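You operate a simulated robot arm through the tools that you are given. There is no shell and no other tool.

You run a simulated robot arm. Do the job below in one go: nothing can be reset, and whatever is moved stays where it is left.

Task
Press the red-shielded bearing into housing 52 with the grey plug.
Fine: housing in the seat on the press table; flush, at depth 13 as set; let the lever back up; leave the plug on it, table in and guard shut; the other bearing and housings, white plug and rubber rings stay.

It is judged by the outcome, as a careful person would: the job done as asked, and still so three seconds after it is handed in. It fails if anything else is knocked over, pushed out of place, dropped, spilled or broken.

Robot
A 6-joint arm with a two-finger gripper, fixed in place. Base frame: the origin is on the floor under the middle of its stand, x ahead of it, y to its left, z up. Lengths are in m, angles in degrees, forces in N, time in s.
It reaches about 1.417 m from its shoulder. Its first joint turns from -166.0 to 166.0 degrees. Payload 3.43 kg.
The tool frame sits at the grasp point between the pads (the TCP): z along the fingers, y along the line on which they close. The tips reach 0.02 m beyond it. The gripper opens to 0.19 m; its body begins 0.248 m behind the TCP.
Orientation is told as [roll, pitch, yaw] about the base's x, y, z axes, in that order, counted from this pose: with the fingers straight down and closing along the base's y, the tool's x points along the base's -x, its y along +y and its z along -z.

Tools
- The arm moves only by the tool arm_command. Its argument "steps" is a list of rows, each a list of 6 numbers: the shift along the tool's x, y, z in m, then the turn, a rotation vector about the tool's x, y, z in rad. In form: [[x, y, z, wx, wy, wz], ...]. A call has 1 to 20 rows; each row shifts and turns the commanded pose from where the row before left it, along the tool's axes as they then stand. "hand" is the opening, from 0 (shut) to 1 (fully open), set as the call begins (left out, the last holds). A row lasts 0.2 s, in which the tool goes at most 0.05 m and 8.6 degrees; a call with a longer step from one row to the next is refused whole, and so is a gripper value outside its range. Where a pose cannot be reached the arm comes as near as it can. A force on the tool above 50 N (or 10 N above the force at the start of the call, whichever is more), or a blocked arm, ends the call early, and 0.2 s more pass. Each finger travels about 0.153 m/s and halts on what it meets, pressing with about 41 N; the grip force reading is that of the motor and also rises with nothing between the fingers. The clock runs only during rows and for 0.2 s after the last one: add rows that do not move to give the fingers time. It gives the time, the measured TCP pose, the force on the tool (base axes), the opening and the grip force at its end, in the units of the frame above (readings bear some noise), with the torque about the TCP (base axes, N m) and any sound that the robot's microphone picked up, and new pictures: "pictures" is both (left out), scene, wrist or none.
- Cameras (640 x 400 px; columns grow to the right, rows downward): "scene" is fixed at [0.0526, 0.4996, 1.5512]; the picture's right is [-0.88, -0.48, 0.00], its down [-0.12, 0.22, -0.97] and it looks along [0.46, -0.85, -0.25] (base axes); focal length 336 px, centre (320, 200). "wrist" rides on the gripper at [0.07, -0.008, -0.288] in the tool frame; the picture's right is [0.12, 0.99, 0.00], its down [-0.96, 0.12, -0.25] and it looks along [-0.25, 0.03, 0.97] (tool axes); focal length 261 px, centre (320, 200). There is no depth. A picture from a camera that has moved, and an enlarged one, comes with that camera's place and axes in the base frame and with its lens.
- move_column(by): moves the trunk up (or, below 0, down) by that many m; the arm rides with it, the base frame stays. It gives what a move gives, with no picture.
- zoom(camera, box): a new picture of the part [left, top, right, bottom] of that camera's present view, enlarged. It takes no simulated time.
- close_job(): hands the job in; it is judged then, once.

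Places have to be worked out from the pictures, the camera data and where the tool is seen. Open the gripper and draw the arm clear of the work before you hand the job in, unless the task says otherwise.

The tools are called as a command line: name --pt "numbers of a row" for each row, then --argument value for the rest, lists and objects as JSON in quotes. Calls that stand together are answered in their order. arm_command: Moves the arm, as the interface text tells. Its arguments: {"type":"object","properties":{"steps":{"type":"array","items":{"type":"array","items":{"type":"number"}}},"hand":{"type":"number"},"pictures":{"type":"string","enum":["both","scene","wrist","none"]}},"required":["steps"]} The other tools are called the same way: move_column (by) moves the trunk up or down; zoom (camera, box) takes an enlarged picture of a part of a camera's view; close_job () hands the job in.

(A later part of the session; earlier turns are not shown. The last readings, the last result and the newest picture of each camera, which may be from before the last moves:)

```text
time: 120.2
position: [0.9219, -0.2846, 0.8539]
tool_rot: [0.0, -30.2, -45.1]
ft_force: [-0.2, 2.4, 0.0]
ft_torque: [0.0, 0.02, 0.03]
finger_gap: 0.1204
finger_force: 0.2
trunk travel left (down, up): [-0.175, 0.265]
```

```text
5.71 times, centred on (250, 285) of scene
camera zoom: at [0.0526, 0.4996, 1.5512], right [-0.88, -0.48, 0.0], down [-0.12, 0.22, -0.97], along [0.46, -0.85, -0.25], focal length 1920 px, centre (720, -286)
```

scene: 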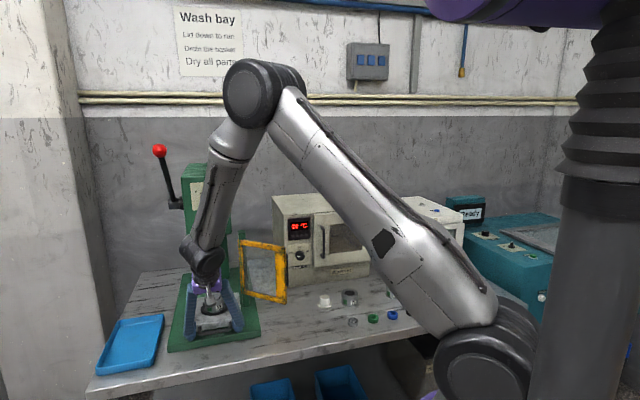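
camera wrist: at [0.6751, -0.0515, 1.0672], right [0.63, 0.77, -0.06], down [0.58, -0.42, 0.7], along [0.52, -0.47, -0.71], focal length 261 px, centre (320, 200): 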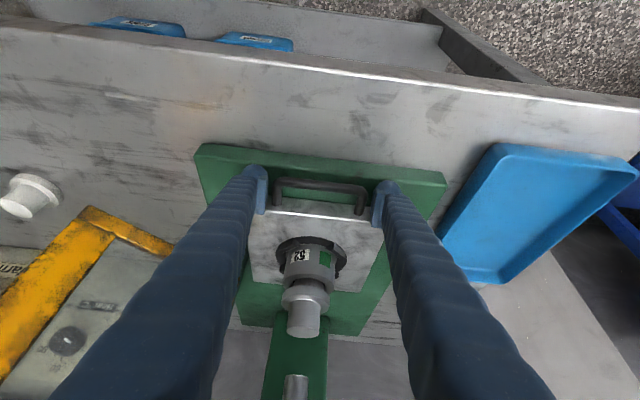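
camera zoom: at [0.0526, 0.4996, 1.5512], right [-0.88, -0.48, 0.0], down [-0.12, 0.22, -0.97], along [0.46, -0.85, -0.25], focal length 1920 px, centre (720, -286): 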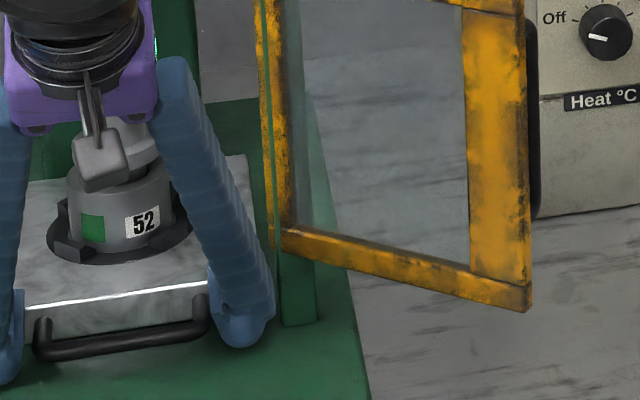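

Clearance to the post is about 9 mm and will stay constant along this path. Continuing the push.

arm_command --pt "-0.0017 0.0002 0.001 0 0 0" --pt "-0.0017 0.0002 0.001 0 0 0" --pt "-0.0017 0.0002 0.001 0 0 0" --pt "-0.0017 0 0.001 0 0 0" --pt "0 0 0 0 0 0" --pictures "none"

arm_command --pt "-0.0017 0 0.001 0 0 0" --pt "-0.0017 0 0.001 0 0 0" --pt "0 0 0 0 0 0" --pictures "none"

zoom --camera "wrist" --box '[220, 200, 420, 400]'

```text
time: 121.4
position: [0.9289, -0.2914, 0.853]
tool_rot: [-0.1, -30.2, -45.1]
ft_force: [0.3, -0.9, -0.3]
ft_torque: [-0.03, 0.01, -0.02]
finger_gap: 0.1201
finger_force: 0.1
trunk travel left (down, up): [-0.175, 0.265]
```

```text
time: 122.2
position: [0.9307, -0.2926, 0.8528]
tool_rot: [0.0, -30.3, -45.0]
ft_force: [-3.8, 3.4, 0.9]
ft_torque: [0.06, -0.11, 0.13]
finger_gap: 0.12
finger_force: 0.0
trunk travel left (down, up): [-0.175, 0.265]
```

```text
2.00 times, centred on (320, 300) of wrist
camera zoom: at [0.7788, -0.1534, 1.0668], right [0.63, 0.77, -0.06], down [0.58, -0.42, 0.7], along [0.51, -0.47, -0.71], focal length 521 px, centre (320, 0)
```

zoom: 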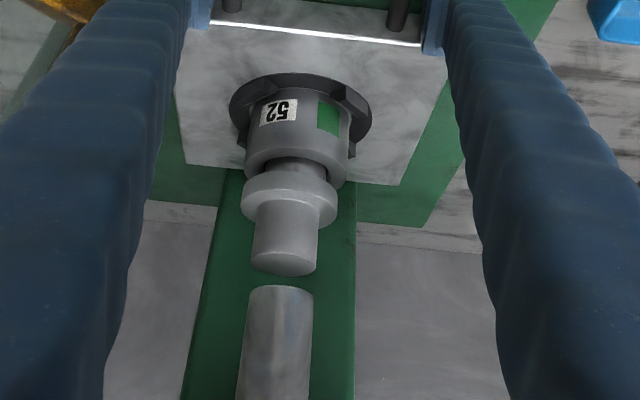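

Resistance appears now (about 5 N along -e2). I'll push slightly more to confirm it's the end stop.

arm_command --pt "-0.0013 0 0.00075 0 0 0" --pt "0 0 0 0 0 0" --pictures "none"

arm_command --pt "-0.0013 0 0.00075 0 0 0" --pt "0 0 0 0 0 0" --pictures "none"

zoom --camera "wrist" --box '[220, 200, 420, 400]'

```text
time: 122.8
position: [0.9311, -0.2922, 0.8526]
tool_rot: [-0.1, -30.2, -44.9]
ft_force: [-12.8, 14.3, 0.3]
ft_torque: [0.14, -0.21, -0.03]
finger_gap: 0.1204
finger_force: 0.4
trunk travel left (down, up): [-0.175, 0.265]
```

```text
time: 123.4
position: [0.9321, -0.2927, 0.8525]
tool_rot: [0.0, -30.2, -44.9]
ft_force: [-25.3, 28.5, -1.6]
ft_torque: [0.27, -0.42, -0.37]
finger_gap: 0.1203
finger_force: 0.0
trunk travel left (down, up): [-0.175, 0.265]
```

```text
2.00 times, centred on (320, 300) of wrist
camera zoom: at [0.7791, -0.1538, 1.0668], right [0.63, 0.78, -0.06], down [0.58, -0.42, 0.7], along [0.51, -0.47, -0.71], focal length 521 px, centre (320, 0)
```

zoom: 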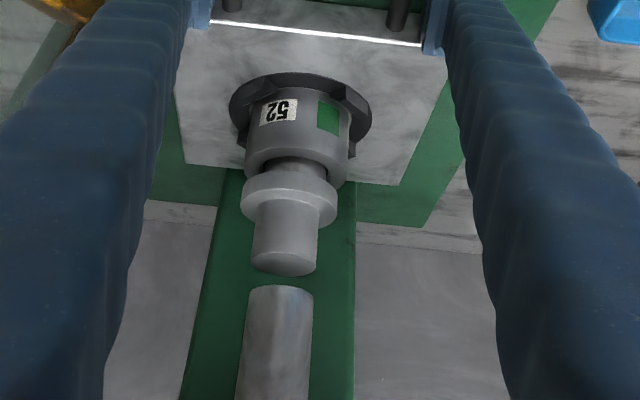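

Hard stop reached (about 38 N): the table is fully in. I'll back straight out and verify that it stays.

arm_command --pt "0.0043 0 -0.0025 0 0 0" --pt "0.0086 0 -0.005 0 0 0" --pt "0.0173 0 -0.01 0 0 0" --pt "0.0259 0 -0.0151 0 0 0" --pt "0.0259 0 -0.0151 0 0 0" --pt "0.0259 0 -0.0151 0 0 0" --pt "0.0259 0 -0.0151 0 0 0" --pt "0.0259 0 -0.0151 0 0 0" --pt "0.0259 0 -0.0151 0 0 0" --pt "0.0259 0 -0.0151 0 0 0" --pt "0 0 0 0 0 0"

zoom --camera "scene" --box '[160, 200, 300, 350]'

zoom --camera "wrist" --box '[180, 180, 440, 400]'

```text
time: 125.8
position: [0.7578, -0.1223, 0.854]
tool_rot: [0.0, -30.2, -45.0]
ft_force: [1.0, 0.6, 0.0]
ft_torque: [-0.05, 0.0, -0.05]
finger_gap: 0.1201
finger_force: 0.0
trunk travel left (down, up): [-0.175, 0.265]
camera wrist: at [0.6057, 0.0175, 1.0673], right [0.63, 0.77, -0.06], down [0.58, -0.42, 0.7], along [0.52, -0.47, -0.71], focal length 261 px, centre (320, 200)
```

scene: 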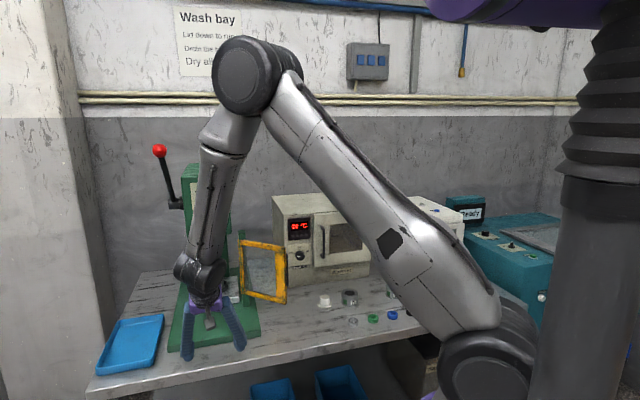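
wrist: 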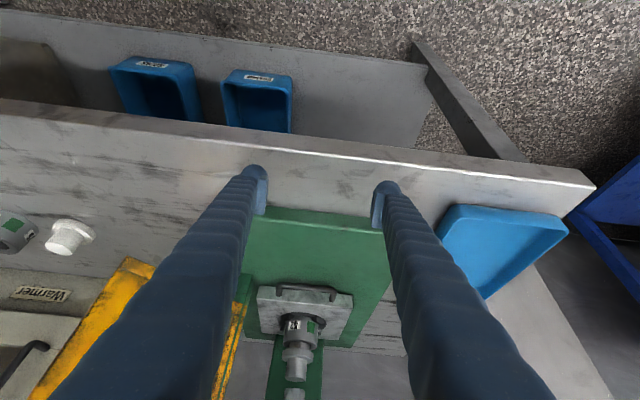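

```text
2.67 times, centred on (230, 275) of scene
camera zoom: at [0.0526, 0.4996, 1.5512], right [-0.88, -0.48, 0.0], down [-0.12, 0.22, -0.97], along [0.46, -0.85, -0.25], focal length 896 px, centre (560, 0)
```

zoom: 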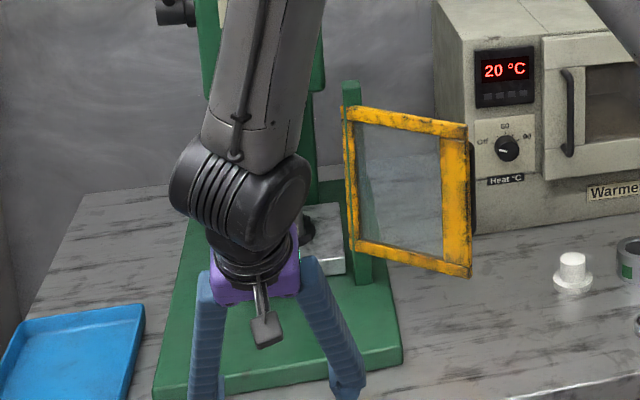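

```text
1.82 times, centred on (310, 290) of wrist
camera zoom: at [0.6057, 0.0175, 1.0673], right [0.63, 0.77, -0.06], down [0.58, -0.42, 0.7], along [0.52, -0.47, -0.71], focal length 474 px, centre (338, 36)
```

zoom: 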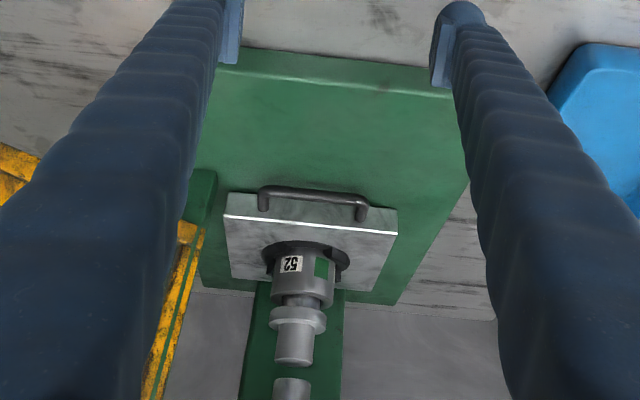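

The table stays in and the stack is upright under the ram. Now I'll bring the column back up, straighten the tool, and look at the guard door and handle from above.

move_column --by 0.2

arm_command --pt "0 0 0 0 0.131 0" --pt "0 0 0 0 0.131 0" --pt "0 0 0 0 0.131 0" --pt "0 0 0 0 0.134 0" --pt "0 -0.04 -0.03 0 0 0" --pt "0 -0.04 -0.03 0 0 0" --pt "0 -0.04 -0.03 0 0 0" --pt "0 -0.04 -0.03 0 0 0" --pt "0 -0.04 -0.03 0 0 0" --pt "0 -0.04 -0.03 0 0 0" --pt "0 -0.04 0 0 0 0" --pt "0 0 0 0 0 0" --hand 0.0

zoom --camera "wrist" --box '[280, 200, 480, 360]'

zoom --camera "scene" --box '[170, 220, 300, 340]'

```text
time: 128.0
position: [0.7592, -0.1224, 1.0529]
tool_rot: [-0.1, -30.2, -45.1]
ft_force: [0.1, 0.6, -0.5]
ft_torque: [0.01, -0.02, -0.01]
finger_gap: 0.1201
finger_force: 0.0
trunk travel left (down, up): [-0.375, 0.065]
```

```text
time: 130.6
position: [0.5626, -0.3202, 1.2322]
tool_rot: [0.0, -0.1, -45.0]
ft_force: [0.3, 0.3, -0.7]
ft_torque: [0.04, 0.02, 0.0]
finger_gap: 0.0
finger_force: 33.9
trunk travel left (down, up): [-0.375, 0.065]
camera wrist: at [0.5058, -0.2777, 1.5214], right [0.62, 0.79, 0.0], down [0.76, -0.6, 0.25], along [0.19, -0.15, -0.97], focal length 261 px, centre (320, 200)
```

scene: 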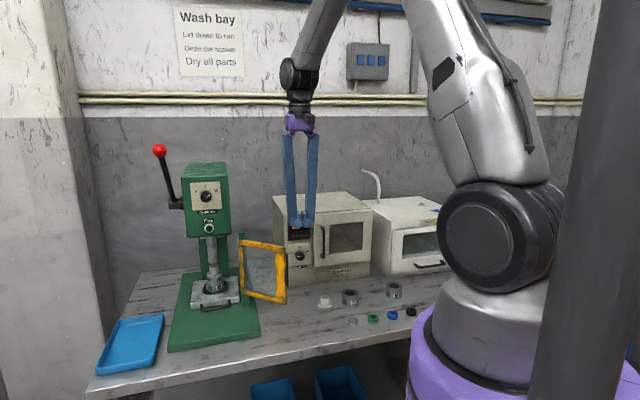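
wrist: 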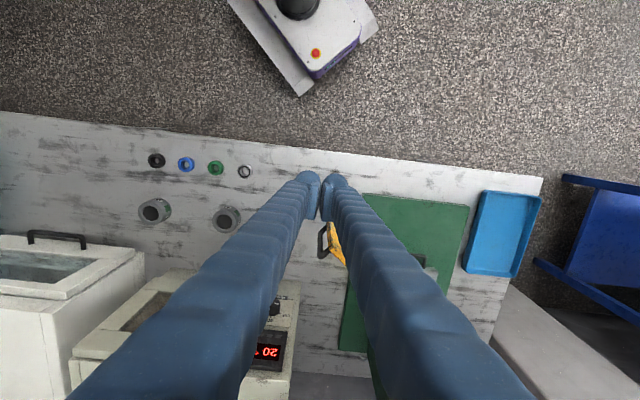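

```text
2.50 times, centred on (380, 280) of wrist
camera zoom: at [0.5058, -0.2777, 1.5214], right [0.62, 0.79, 0.0], down [0.76, -0.6, 0.25], along [0.19, -0.15, -0.97], focal length 652 px, centre (170, 0)
```

zoom: 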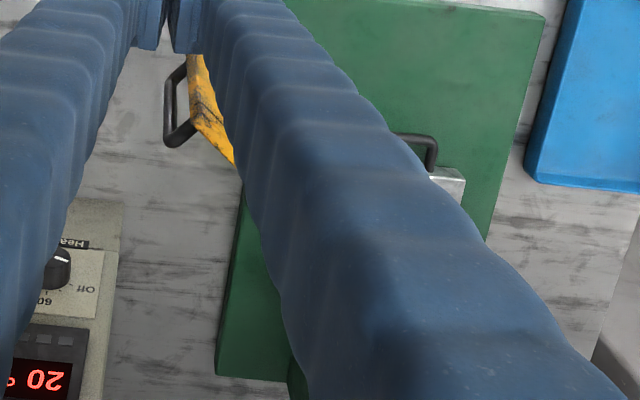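

```text
3.33 times, centred on (235, 280) of scene
camera zoom: at [0.0526, 0.4996, 1.5512], right [-0.88, -0.48, 0.0], down [-0.12, 0.22, -0.97], along [0.46, -0.85, -0.25], focal length 1120 px, centre (603, -67)
```

zoom: 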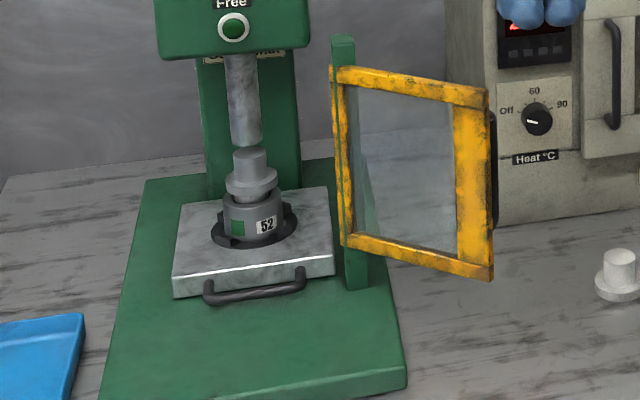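

The plug is right under the ram. I'll move over toward the warmer, keeping high, for a clear top view of the guard and its handle.

arm_command --pt "0 -0.03 -0.03 0 0 0" --pt "0 -0.03 -0.03 0 0 0" --pt "-0.035 -0.02 0 0 0 0" --pt "-0.035 -0.02 0 0 0 0" --pt "-0.035 -0.02 0 0 0 0" --pt "-0.035 -0.02 0 0 0 0" --pt "-0.035 -0.02 0 0 0 0" --pt "-0.035 0 0 0 0 0" --pt "-0.035 0 0 0 0 0" --pt "0 0 0 0 0 0"

zoom --camera "wrist" --box '[370, 100, 570, 260]'

```text
time: 132.8
position: [0.62, -0.6091, 1.2947]
tool_rot: [0.0, 0.0, -44.9]
ft_force: [-1.3, 0.4, 0.9]
ft_torque: [0.01, -0.05, 0.0]
finger_gap: 0.0
finger_force: 34.3
trunk travel left (down, up): [-0.375, 0.065]
camera wrist: at [0.5622, -0.5644, 1.5823], right [0.62, 0.79, 0.0], down [0.76, -0.6, 0.25], along [0.2, -0.15, -0.97], focal length 261 px, centre (320, 200)
```

scene: 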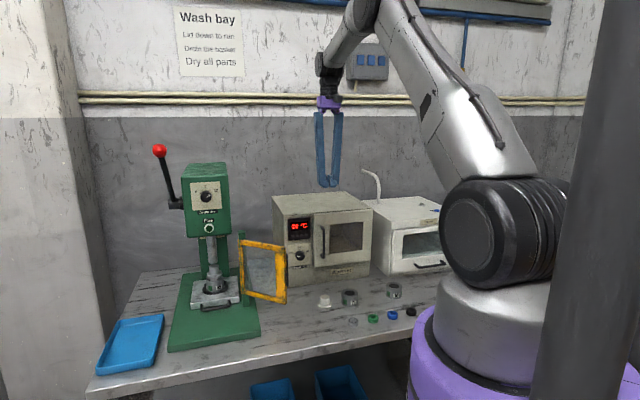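
wrist: 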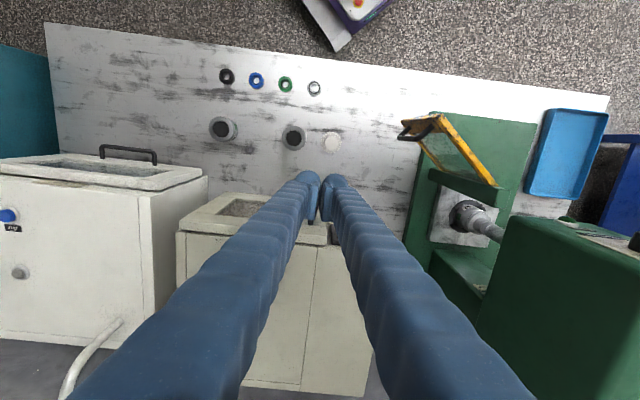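

```text
2.50 times, centred on (470, 180) of wrist
camera zoom: at [0.5622, -0.5644, 1.5823], right [0.62, 0.79, 0.0], down [0.76, -0.6, 0.25], along [0.2, -0.15, -0.97], focal length 652 px, centre (-55, 250)
```

zoom: 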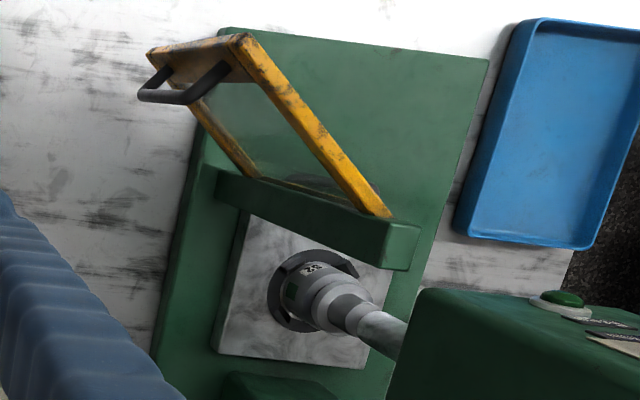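

From this view: the hinge is at about (e1 0.345, e2 0.8515), the door's outer end at (0.206, 0.738), and the handle bar at (0.193, 0.787), z 0.93–1.035. I'll lower the closed gripper behind the handle at about (0.14, 0.86), ready to sweep the guard shut by its handle.

arm_command --pt "0.003 0.044 0 0 0 0" --pt "0.003 0.044 0 0 0 0" --pt "0.003 0.044 0 0 0 0" --pt "0 0 0.045 0 0 0" --pt "0 0 0.045 0 0 0" --pt "0 0 0.045 0 0 0" --pt "0 0 0.045 0 0 0" --pt "0 0 0.045 0 0 0" --pt "0 0 0.045 0 0 0" --pt "0 0 0.04 0 0 0" --pt "0 0 0 0 0 0"

zoom --camera "wrist" --box '[280, 100, 480, 260]'

zoom --camera "scene" --box '[190, 190, 340, 320]'

```text
time: 135.2
position: [0.7096, -0.5068, 0.9831]
tool_rot: [-0.1, 0.0, -45.0]
ft_force: [-1.0, 0.2, -0.1]
ft_torque: [0.04, -0.01, 0.01]
finger_gap: 0.0001
finger_force: 34.5
trunk travel left (down, up): [-0.375, 0.065]
camera wrist: at [0.6506, -0.4632, 1.2716], right [0.62, 0.79, 0.0], down [0.76, -0.6, 0.25], along [0.19, -0.15, -0.97], focal length 261 px, centre (320, 200)
```

scene: 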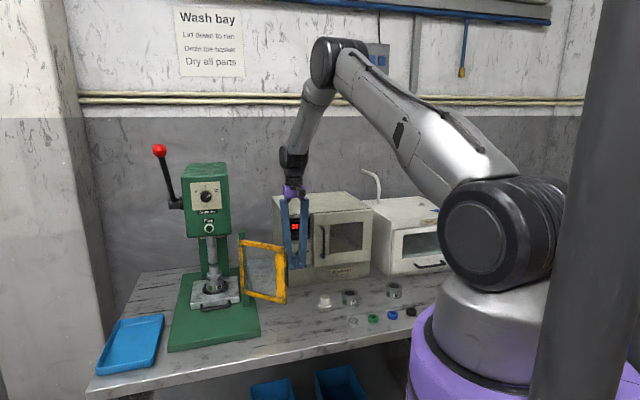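
wrist: 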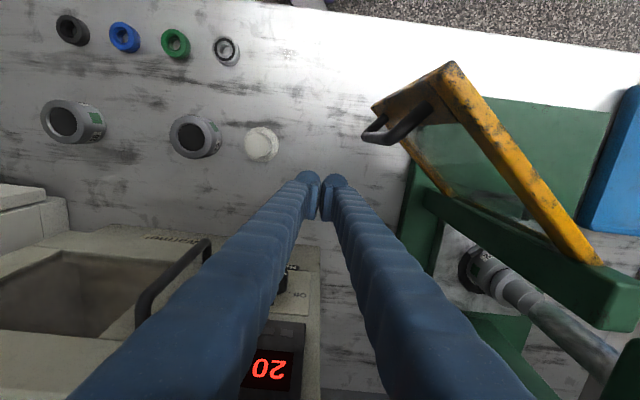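

```text
2.50 times, centred on (380, 180) of wrist
camera zoom: at [0.6506, -0.4632, 1.2716], right [0.62, 0.79, 0.0], down [0.76, -0.6, 0.25], along [0.19, -0.15, -0.97], focal length 652 px, centre (170, 250)
```

zoom: 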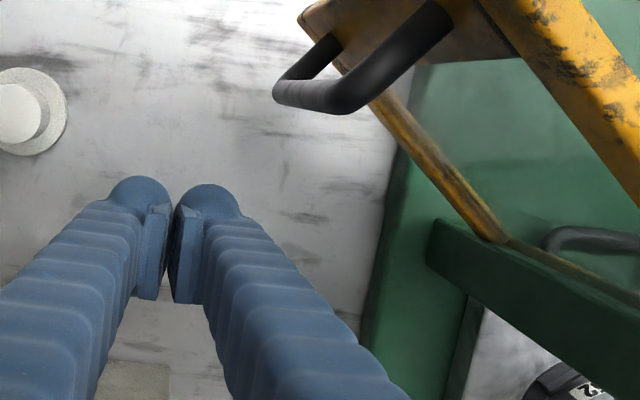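

```text
3.08 times, centred on (265, 255) of scene
camera zoom: at [0.0526, 0.4996, 1.5512], right [-0.88, -0.48, 0.0], down [-0.12, 0.22, -0.97], along [0.46, -0.85, -0.25], focal length 1034 px, centre (489, 31)
```

zoom: 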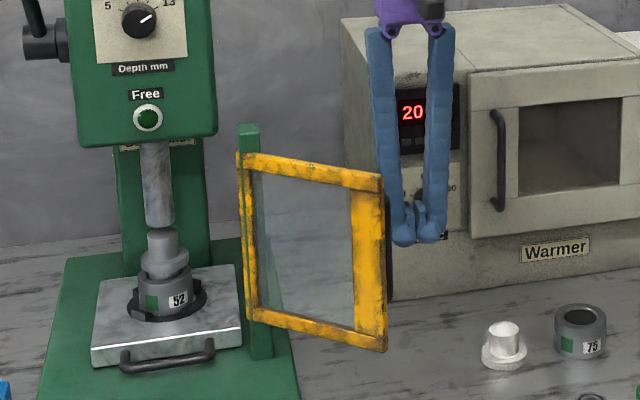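

The gripper is behind the handle with clearance all round. I'll move in to contact and start the arc slowly, then check.

arm_command --pt "0.0116 0.0119 0 0 0 0" --pt "0.0116 0.0119 0 0 0 0" --pt "0.0116 0.0119 0 0 0 0" --pt "0.0172 0.0036 0 0 0 0" --pt "0.0167 0.0055 0 0 0 0" --pt "0 0 0 0 0 0"

zoom --camera "wrist" --box '[260, 80, 460, 260]'

zoom --camera "scene" --box '[190, 190, 340, 320]'

```text
time: 136.6
position: [0.6894, -0.4287, 0.9829]
tool_rot: [-0.1, 0.0, -44.9]
ft_force: [-0.2, -0.2, 0.6]
ft_torque: [0.02, 0.02, -0.03]
finger_gap: 0.0
finger_force: 34.9
trunk travel left (down, up): [-0.375, 0.065]
camera wrist: at [0.6325, -0.3833, 1.2714], right [0.62, 0.79, 0.0], down [0.76, -0.6, 0.25], along [0.19, -0.15, -0.97], focal length 261 px, centre (320, 200)
```

scene: 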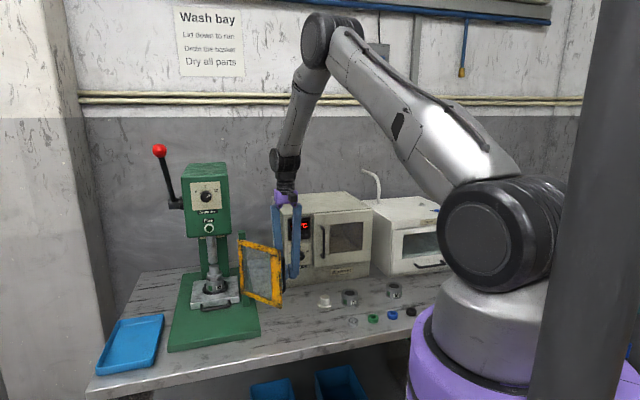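
wrist: 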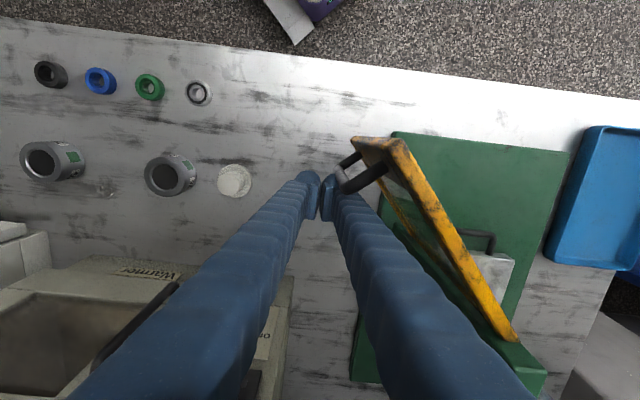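

```text
2.22 times, centred on (360, 170) of wrist
camera zoom: at [0.6325, -0.3833, 1.2714], right [0.62, 0.79, 0.0], down [0.76, -0.6, 0.25], along [0.19, -0.15, -0.97], focal length 579 px, centre (231, 267)
```

zoom: 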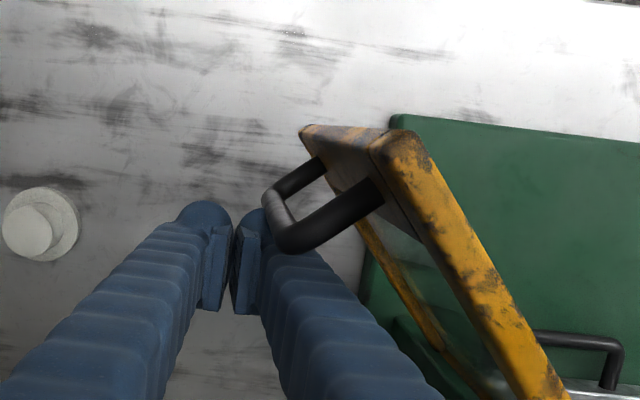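

```text
3.08 times, centred on (265, 255) of scene
camera zoom: at [0.0526, 0.4996, 1.5512], right [-0.88, -0.48, 0.0], down [-0.12, 0.22, -0.97], along [0.46, -0.85, -0.25], focal length 1034 px, centre (489, 31)
```

zoom: 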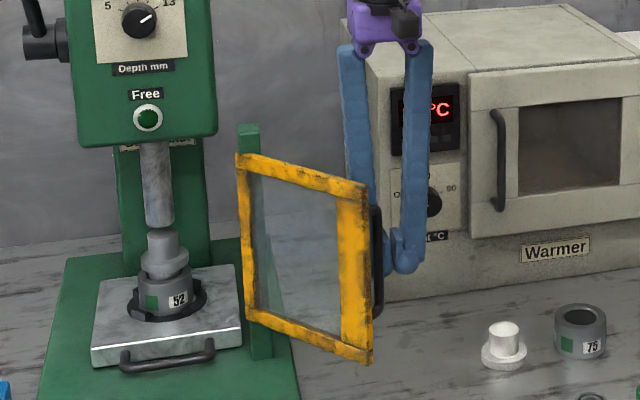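

The guard is swinging with the handle against the finger, very lightly. Continuing along the arc.

arm_command --pt "0.0161 0.0071 0 0 0 0" --pt "0.0152 0.0088 0 0 0 0" --pt "0.0142 0.0103 0 0 0 0" --pt "0.0131 0.0118 0 0 0 0" --pt "0.0118 0.0131 0 0 0 0" --pt "0.0103 0.0142 0 0 0 0" --pt "0.0088 0.0152 0 0 0 0" --pt "0 0 0 0 0 0"

zoom --camera "wrist" --box '[260, 80, 460, 260]'

zoom --camera "scene" --box '[190, 190, 340, 320]'

```text
time: 138.4
position: [0.6842, -0.3064, 0.9837]
tool_rot: [0.0, -0.1, -45.0]
ft_force: [0.1, -0.1, 0.2]
ft_torque: [0.0, -0.03, 0.03]
finger_gap: 0.0
finger_force: 35.0
trunk travel left (down, up): [-0.375, 0.065]
camera wrist: at [0.6264, -0.2623, 1.2714], right [0.62, 0.79, 0.0], down [0.76, -0.6, 0.25], along [0.19, -0.15, -0.97], focal length 261 px, centre (320, 200)
```

scene: 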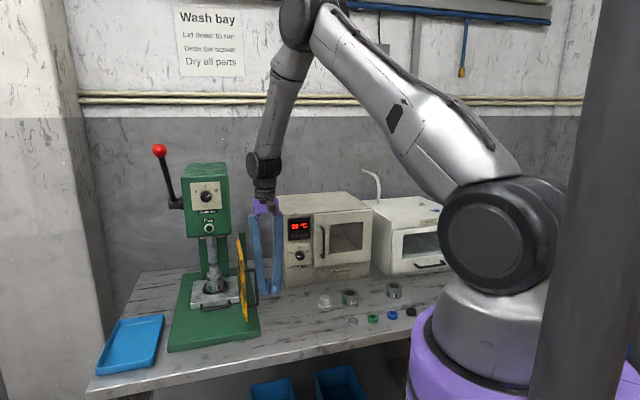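
wrist: 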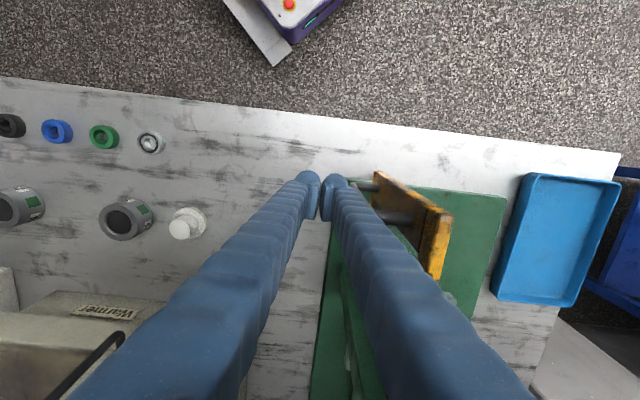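

```text
2.22 times, centred on (360, 170) of wrist
camera zoom: at [0.6264, -0.2623, 1.2714], right [0.62, 0.79, 0.0], down [0.76, -0.6, 0.25], along [0.19, -0.15, -0.97], focal length 579 px, centre (231, 267)
```

zoom: 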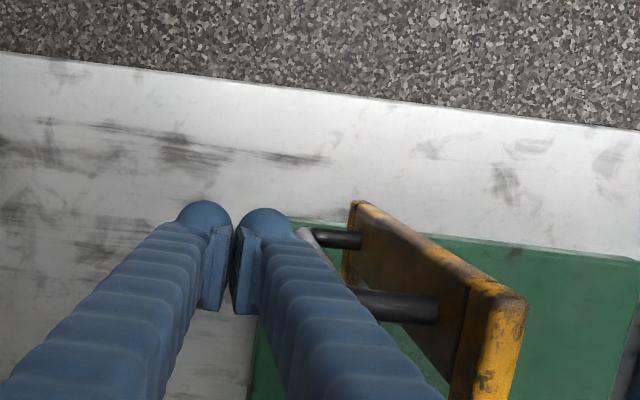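

```text
3.08 times, centred on (265, 255) of scene
camera zoom: at [0.0526, 0.4996, 1.5512], right [-0.88, -0.48, 0.0], down [-0.12, 0.22, -0.97], along [0.46, -0.85, -0.25], focal length 1034 px, centre (489, 31)
```

zoom: 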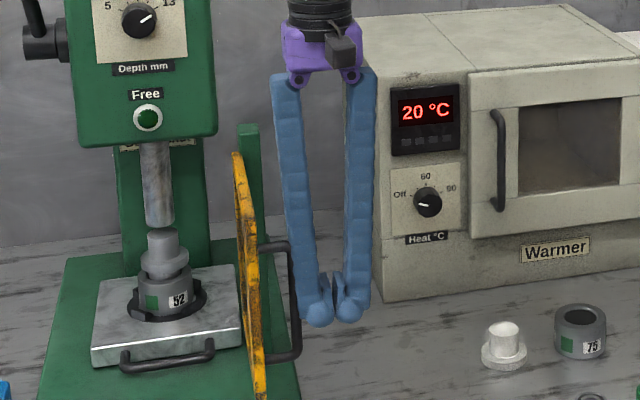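

The guard is now pointing straight out, with the handle riding on the right finger. Continuing the arc.

arm_command --pt "0.0071 0.0161 0 0 0 0" --pt "0.0055 0.0167 0 0 0 0" --pt "0.0036 0.0172 0 0 0 0" --pt "0.0019 0.0175 0 0 0 0" --pt "0 0.0176 0 0 0 0" --pt "-0.0019 0.0175 0 0 0 0" --pt "-0.0036 0.0172 0 0 0 0" --pt "0 0 0 0 0 0"

zoom --camera "wrist" --box '[260, 130, 460, 310]'

zoom --camera "scene" --box '[160, 190, 310, 320]'

```text
time: 140.2
position: [0.7604, -0.2121, 0.9839]
tool_rot: [0.0, 0.1, -45.0]
ft_force: [0.0, 1.0, -0.2]
ft_torque: [-0.01, 0.0, 0.0]
finger_gap: 0.0002
finger_force: 34.7
trunk travel left (down, up): [-0.375, 0.065]
camera wrist: at [0.7029, -0.1689, 1.2719], right [0.62, 0.79, 0.0], down [0.76, -0.6, 0.25], along [0.19, -0.15, -0.97], focal length 261 px, centre (320, 200)
```

scene: 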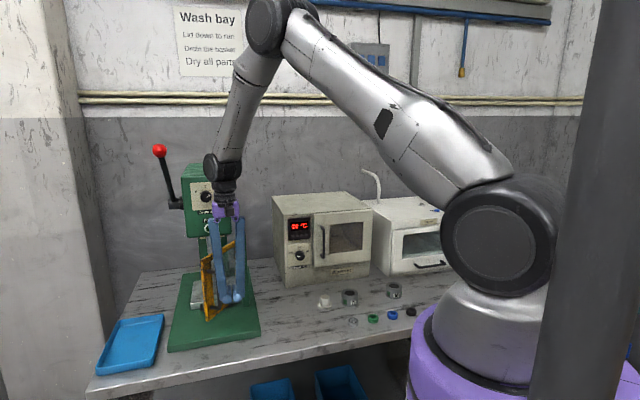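
wrist: 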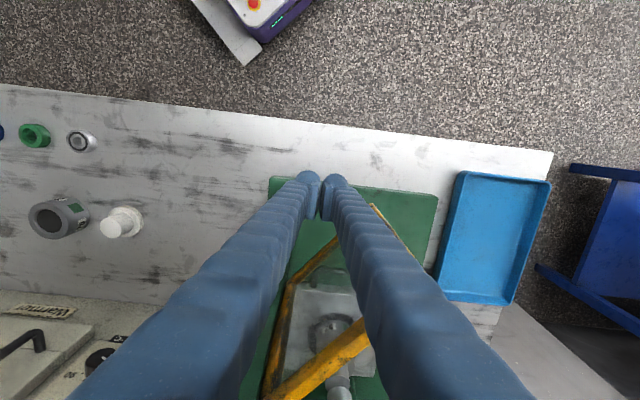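

```text
2.22 times, centred on (360, 220) of wrist
camera zoom: at [0.7029, -0.1689, 1.2719], right [0.62, 0.79, 0.0], down [0.76, -0.6, 0.25], along [0.19, -0.15, -0.97], focal length 579 px, centre (231, 156)
```

zoom: 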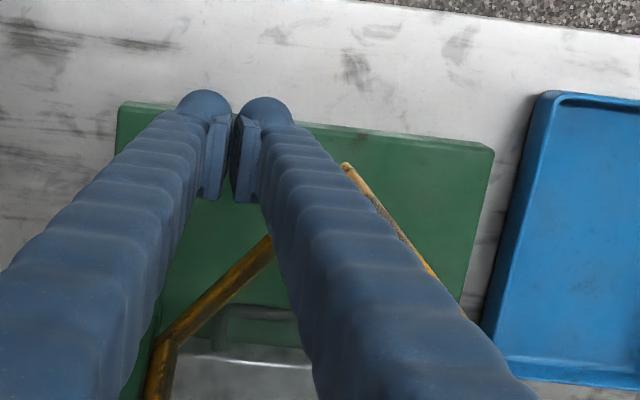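

```text
3.08 times, centred on (235, 255) of scene
camera zoom: at [0.0526, 0.4996, 1.5512], right [-0.88, -0.48, 0.0], down [-0.12, 0.22, -0.97], along [0.46, -0.85, -0.25], focal length 1034 px, centre (582, 31)
```

zoom: 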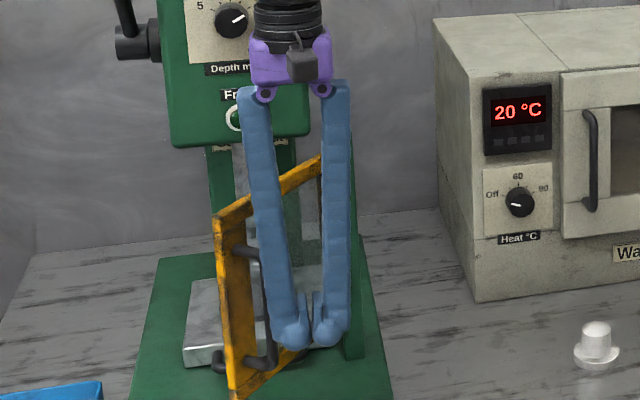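

arm_command --pt "-0.0055 0.0167 0 0 0 0" --pt "-0.0071 0.0161 0 0 0 0" --pt "-0.0088 0.0152 0 0 0 0" --pt "-0.0103 0.0142 0 0 0 0" --pt "-0.0118 0.0131 0 0 0 0" --pt "-0.0131 0.0118 0 0 0 0" --pt "0 0 0 0 0 0"

zoom --camera "wrist" --box '[220, 130, 420, 310]'

zoom --camera "scene" --box '[160, 190, 310, 320]'

```text
time: 141.8
position: [0.8609, -0.1912, 0.9853]
tool_rot: [-0.1, 0.0, -45.0]
ft_force: [-0.7, 0.3, 0.1]
ft_torque: [-0.01, -0.04, 0.0]
finger_gap: 0.0
finger_force: 34.4
trunk travel left (down, up): [-0.375, 0.065]
camera wrist: at [0.804, -0.148, 1.2734], right [0.62, 0.79, 0.0], down [0.76, -0.6, 0.25], along [0.19, -0.15, -0.97], focal length 261 px, centre (320, 200)
```

scene: 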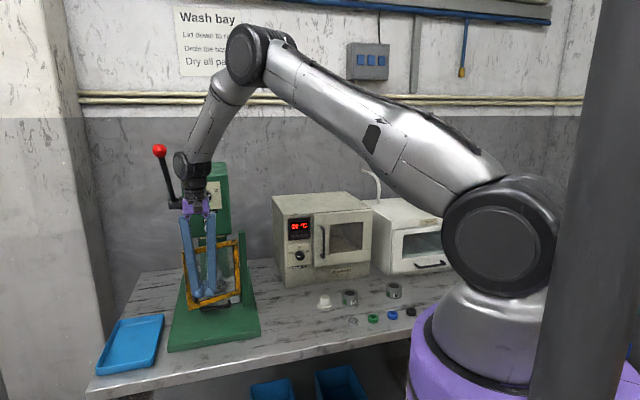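
wrist: 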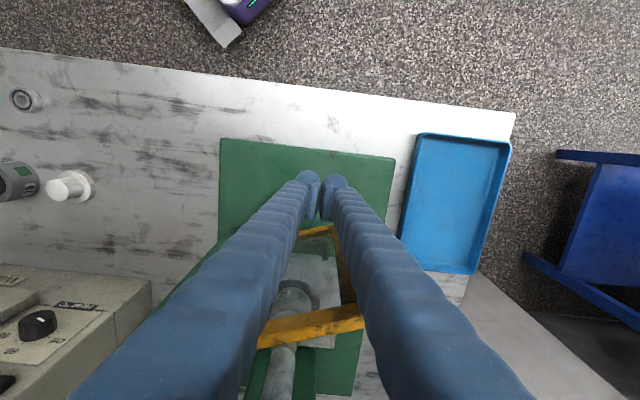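

```text
2.22 times, centred on (320, 220) of wrist
camera zoom: at [0.804, -0.148, 1.2734], right [0.62, 0.79, 0.0], down [0.76, -0.6, 0.25], along [0.19, -0.15, -0.97], focal length 579 px, centre (320, 156)
```

zoom: 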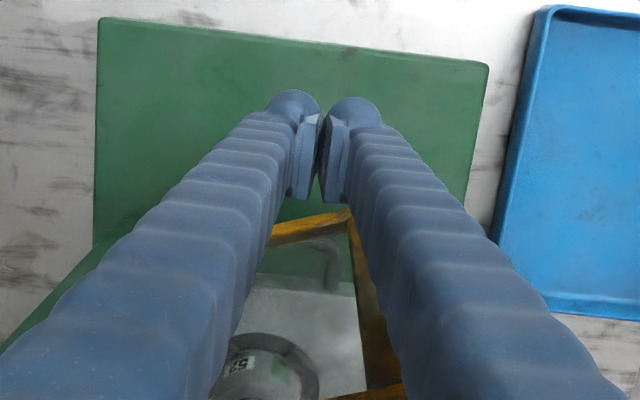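

```text
3.08 times, centred on (235, 255) of scene
camera zoom: at [0.0526, 0.4996, 1.5512], right [-0.88, -0.48, 0.0], down [-0.12, 0.22, -0.97], along [0.46, -0.85, -0.25], focal length 1034 px, centre (582, 31)
```

zoom: 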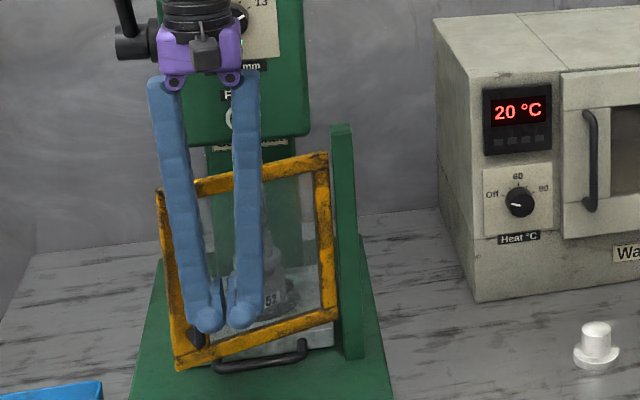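

Almost shut. Finishing the arc and then pressing gently inward until it stops.

arm_command --pt "-0.0142 0.0103 0 0 0 0" --pt "-0.008 0.004 0 0 0 0" --pt "-0.006 0 0 0 0 0" --pt "0 0 0 0 0 0" --pictures "none"

zoom --camera "scene" --box '[160, 190, 310, 320]'

zoom --camera "wrist" --box '[220, 170, 420, 350]'

```text
time: 142.8
position: [0.8924, -0.2008, 0.9841]
tool_rot: [0.0, 0.0, -45.0]
ft_force: [-0.4, -0.5, 0.5]
ft_torque: [0.02, -0.03, -0.02]
finger_gap: 0.0
finger_force: 34.0
trunk travel left (down, up): [-0.375, 0.065]
```

```text
3.08 times, centred on (235, 255) of scene
camera zoom: at [0.0526, 0.4996, 1.5512], right [-0.88, -0.48, 0.0], down [-0.12, 0.22, -0.97], along [0.46, -0.85, -0.25], focal length 1034 px, centre (582, 31)
```

zoom: 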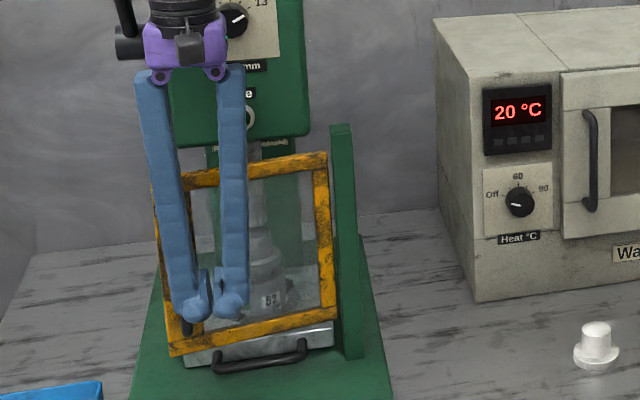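

```text
2.22 times, centred on (320, 260) of wrist
camera zoom: at [0.8348, -0.1573, 1.2724], right [0.62, 0.79, 0.0], down [0.76, -0.6, 0.25], along [0.19, -0.15, -0.97], focal length 579 px, centre (320, 67)
```

zoom: 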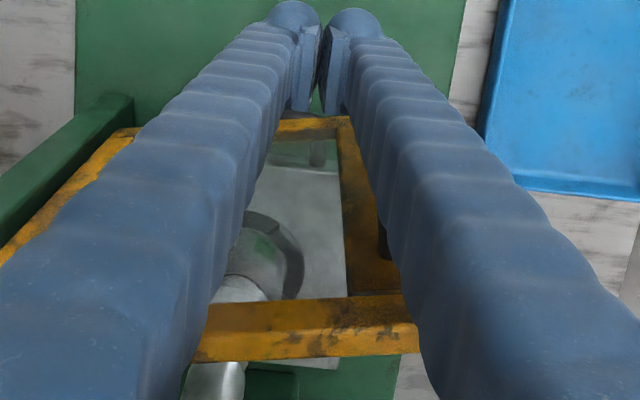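

arm_command --pt "-0.004 0 0 0 0 0" --pt "-0.004 0 0 0 0 0" --pt "-0.003 0 0 0 0 0" --pt "0 0 0 0 0 0" --pictures "none"

zoom --camera "scene" --box '[160, 190, 310, 320]'

```text
time: 143.8
position: [0.9, -0.2089, 0.9833]
tool_rot: [0.1, 0.0, -45.0]
ft_force: [0.3, 0.2, -0.2]
ft_torque: [-0.02, 0.01, 0.0]
finger_gap: 0.0001
finger_force: 34.2
trunk travel left (down, up): [-0.375, 0.065]
```

```text
3.08 times, centred on (235, 255) of scene
camera zoom: at [0.0526, 0.4996, 1.5512], right [-0.88, -0.48, 0.0], down [-0.12, 0.22, -0.97], along [0.46, -0.85, -0.25], focal length 1034 px, centre (582, 31)
```

zoom: 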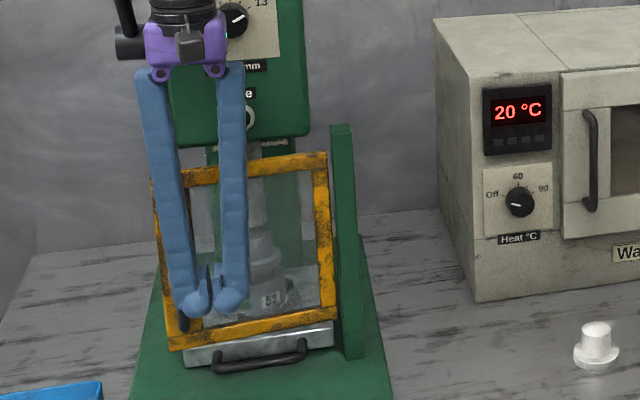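

zoom --camera "scene" --box '[190, 230, 260, 320]'

zoom --camera "wrist" --box '[200, 170, 440, 400]'

```text
4.44 times, centred on (225, 275) of scene
camera zoom: at [0.0526, 0.4996, 1.5512], right [-0.88, -0.48, 0.0], down [-0.12, 0.22, -0.97], along [0.46, -0.85, -0.25], focal length 1493 px, centre (742, -133)
```

zoom: 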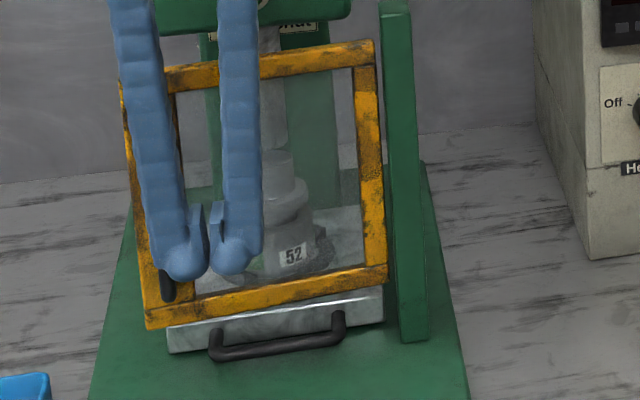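

```text
1.74 times, centred on (320, 285) of wrist
camera zoom: at [0.8434, -0.165, 1.272], right [0.62, 0.79, 0.0], down [0.76, -0.6, 0.25], along [0.19, -0.15, -0.97], focal length 453 px, centre (320, 52)
```

zoom: 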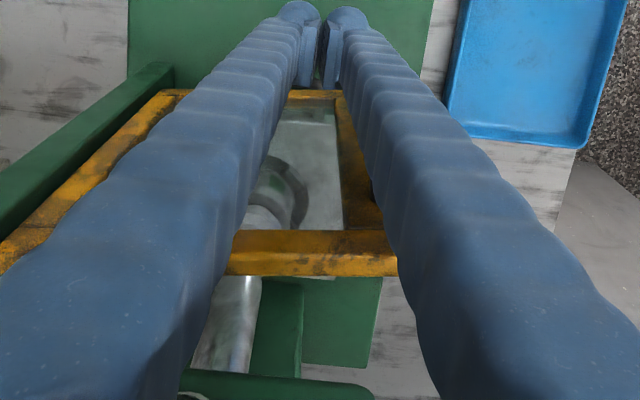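

The fingers now bear on the guard's outer stile, and it's still about 8° from shut. I'll tilt the tool 15° back for clearance to the press head, then press the guard home gently.

arm_command --pt "0 0 0 0 -0.131 0" --pt "0 0 0 0 -0.131 0" --pt "-0.0048 0 0.0013 0 0 0" --pt "-0.0048 0 0.0013 0 0 0" --pt "0 0 0 0 0 0" --pictures "none"

zoom --camera "scene" --box '[190, 230, 260, 320]'

```text
time: 145.0
position: [0.9061, -0.2157, 0.9821]
tool_rot: [-0.1, -15.0, -45.0]
ft_force: [0.0, -0.1, -0.3]
ft_torque: [-0.03, -0.02, -0.01]
finger_gap: 0.0
finger_force: 34.7
trunk travel left (down, up): [-0.375, 0.065]
```

```text
4.44 times, centred on (225, 275) of scene
camera zoom: at [0.0526, 0.4996, 1.5512], right [-0.88, -0.48, 0.0], down [-0.12, 0.22, -0.97], along [0.46, -0.85, -0.25], focal length 1493 px, centre (742, -133)
```

zoom: 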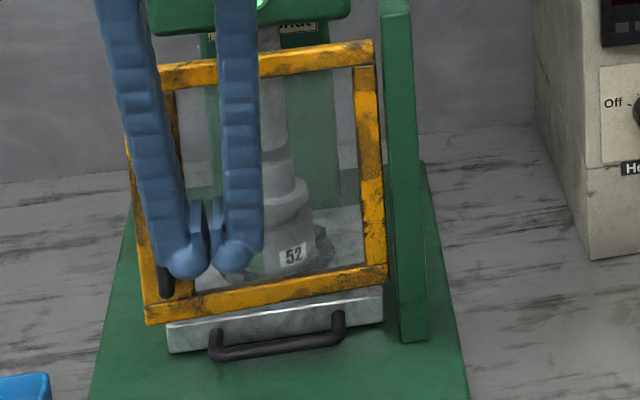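

arm_command --pt "-0.0048 0 0.0013 0 0 0" --pt "-0.0048 0 0.0013 0 0 0" --pt "0 0 0 0 0 0" --pictures "none"

zoom --camera "scene" --box '[180, 180, 270, 320]'

```text
time: 145.8
position: [0.9147, -0.2228, 0.9828]
tool_rot: [0.1, -15.0, -44.9]
ft_force: [-1.0, -0.9, 0.1]
ft_torque: [0.02, -0.02, 0.03]
finger_gap: 0.0
finger_force: 34.2
trunk travel left (down, up): [-0.375, 0.065]
```

```text
2.86 times, centred on (225, 250) of scene
camera zoom: at [0.0526, 0.4996, 1.5512], right [-0.88, -0.48, 0.0], down [-0.12, 0.22, -0.97], along [0.46, -0.85, -0.25], focal length 960 px, centre (591, 57)
```

zoom: 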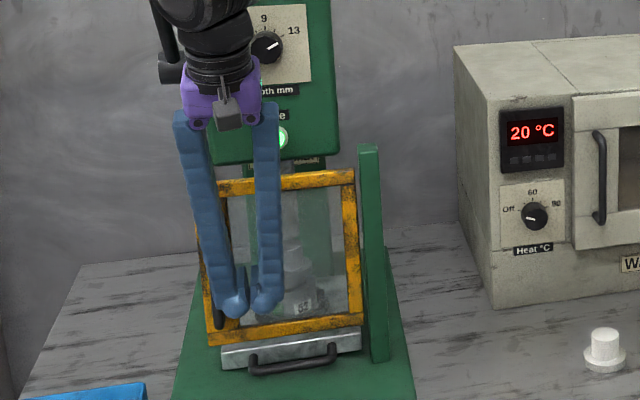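

The "Free" lamp has lit, so the interlock now sees the guard as shut. I'll keep pressing until it stops.

arm_command --pt "-0.0029 0 0.0008 0 0 0" --pt "-0.0029 0 0.0008 0 0 0" --pt "0 0 0 0 0 0" --pictures "none"

arm_command --pt "-0.0029 0 0.0008 0 0 0" --pt "0 0 0 0 0 0" --pictures "none"

zoom --camera "scene" --box '[190, 230, 260, 320]'

```text
time: 146.6
position: [0.9167, -0.2268, 0.9833]
tool_rot: [-0.2, -15.0, -45.0]
ft_force: [0.7, -0.3, -0.5]
ft_torque: [0.0, -0.01, 0.01]
finger_gap: 0.0
finger_force: 33.8
trunk travel left (down, up): [-0.375, 0.065]
```

```text
time: 147.2
position: [0.9205, -0.2296, 0.9838]
tool_rot: [0.0, -15.0, -45.0]
ft_force: [0.2, -0.1, -0.5]
ft_torque: [0.02, -0.01, -0.01]
finger_gap: 0.0
finger_force: 34.2
trunk travel left (down, up): [-0.375, 0.065]
```

```text
4.44 times, centred on (225, 275) of scene
camera zoom: at [0.0526, 0.4996, 1.5512], right [-0.88, -0.48, 0.0], down [-0.12, 0.22, -0.97], along [0.46, -0.85, -0.25], focal length 1493 px, centre (742, -133)
```

zoom: 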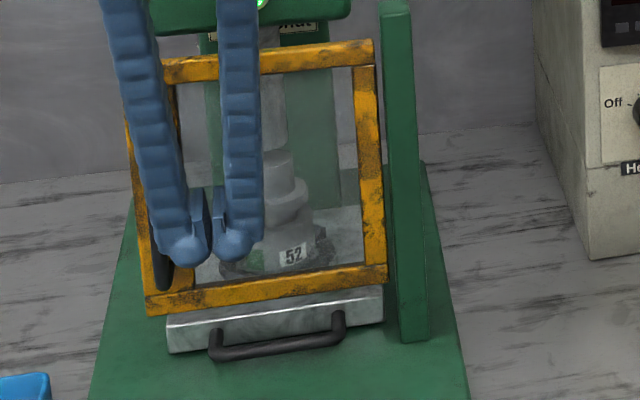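

The guard's bottom edge is now parallel to the table front, so it's closed. One more 2 mm to feel for the stop.

arm_command --pt "-0.0019 0 0.0005 0 0 0" --pt "0 0 0 0 0 0" --pictures "none"

zoom --camera "scene" --box '[190, 230, 260, 320]'

```text
time: 147.8
position: [0.9226, -0.2304, 0.9833]
tool_rot: [0.1, -15.1, -45.0]
ft_force: [0.2, -0.1, -1.2]
ft_torque: [-0.01, -0.01, 0.03]
finger_gap: 0.0
finger_force: 34.1
trunk travel left (down, up): [-0.375, 0.065]
```

```text
4.44 times, centred on (225, 275) of scene
camera zoom: at [0.0526, 0.4996, 1.5512], right [-0.88, -0.48, 0.0], down [-0.12, 0.22, -0.97], along [0.46, -0.85, -0.25], focal length 1493 px, centre (742, -133)
```

zoom: 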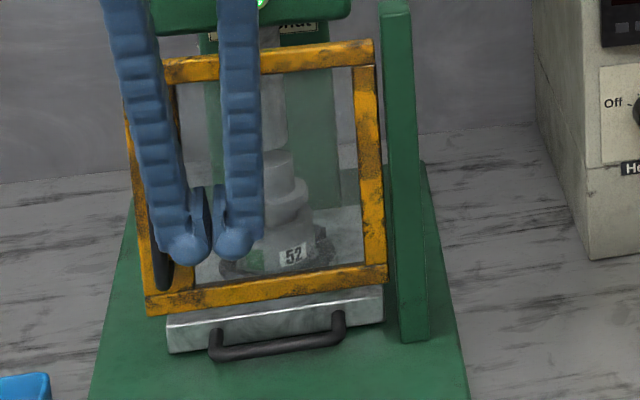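

The guard is shut (lamp lit). I'll zoom in at the handle to plan a clean retreat without hooking it.

zoom --camera "scene" --box '[195, 260, 235, 310]'

zoom --camera "scene" --box '[190, 190, 250, 240]'

```text
8.00 times, centred on (215, 285) of scene
camera zoom: at [0.0526, 0.4996, 1.5512], right [-0.88, -0.48, 0.0], down [-0.12, 0.22, -0.97], along [0.46, -0.85, -0.25], focal length 2688 px, centre (1160, -480)
```

zoom: 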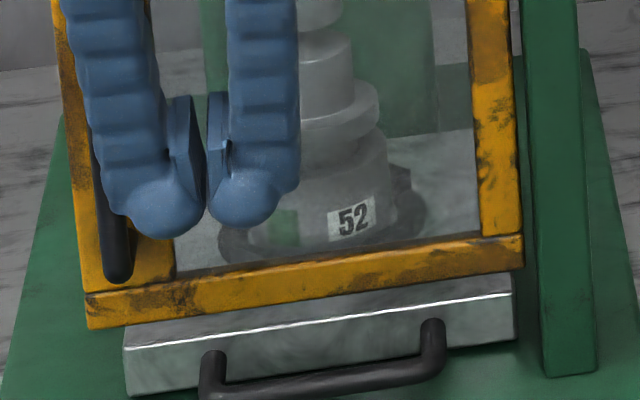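

```text
8.00 times, centred on (220, 215) of scene
camera zoom: at [0.0526, 0.4996, 1.5512], right [-0.88, -0.48, 0.0], down [-0.12, 0.22, -0.97], along [0.46, -0.85, -0.25], focal length 2688 px, centre (1120, 80)
```

zoom: 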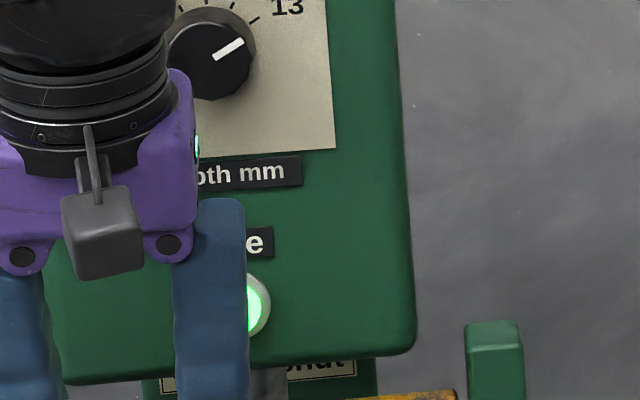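

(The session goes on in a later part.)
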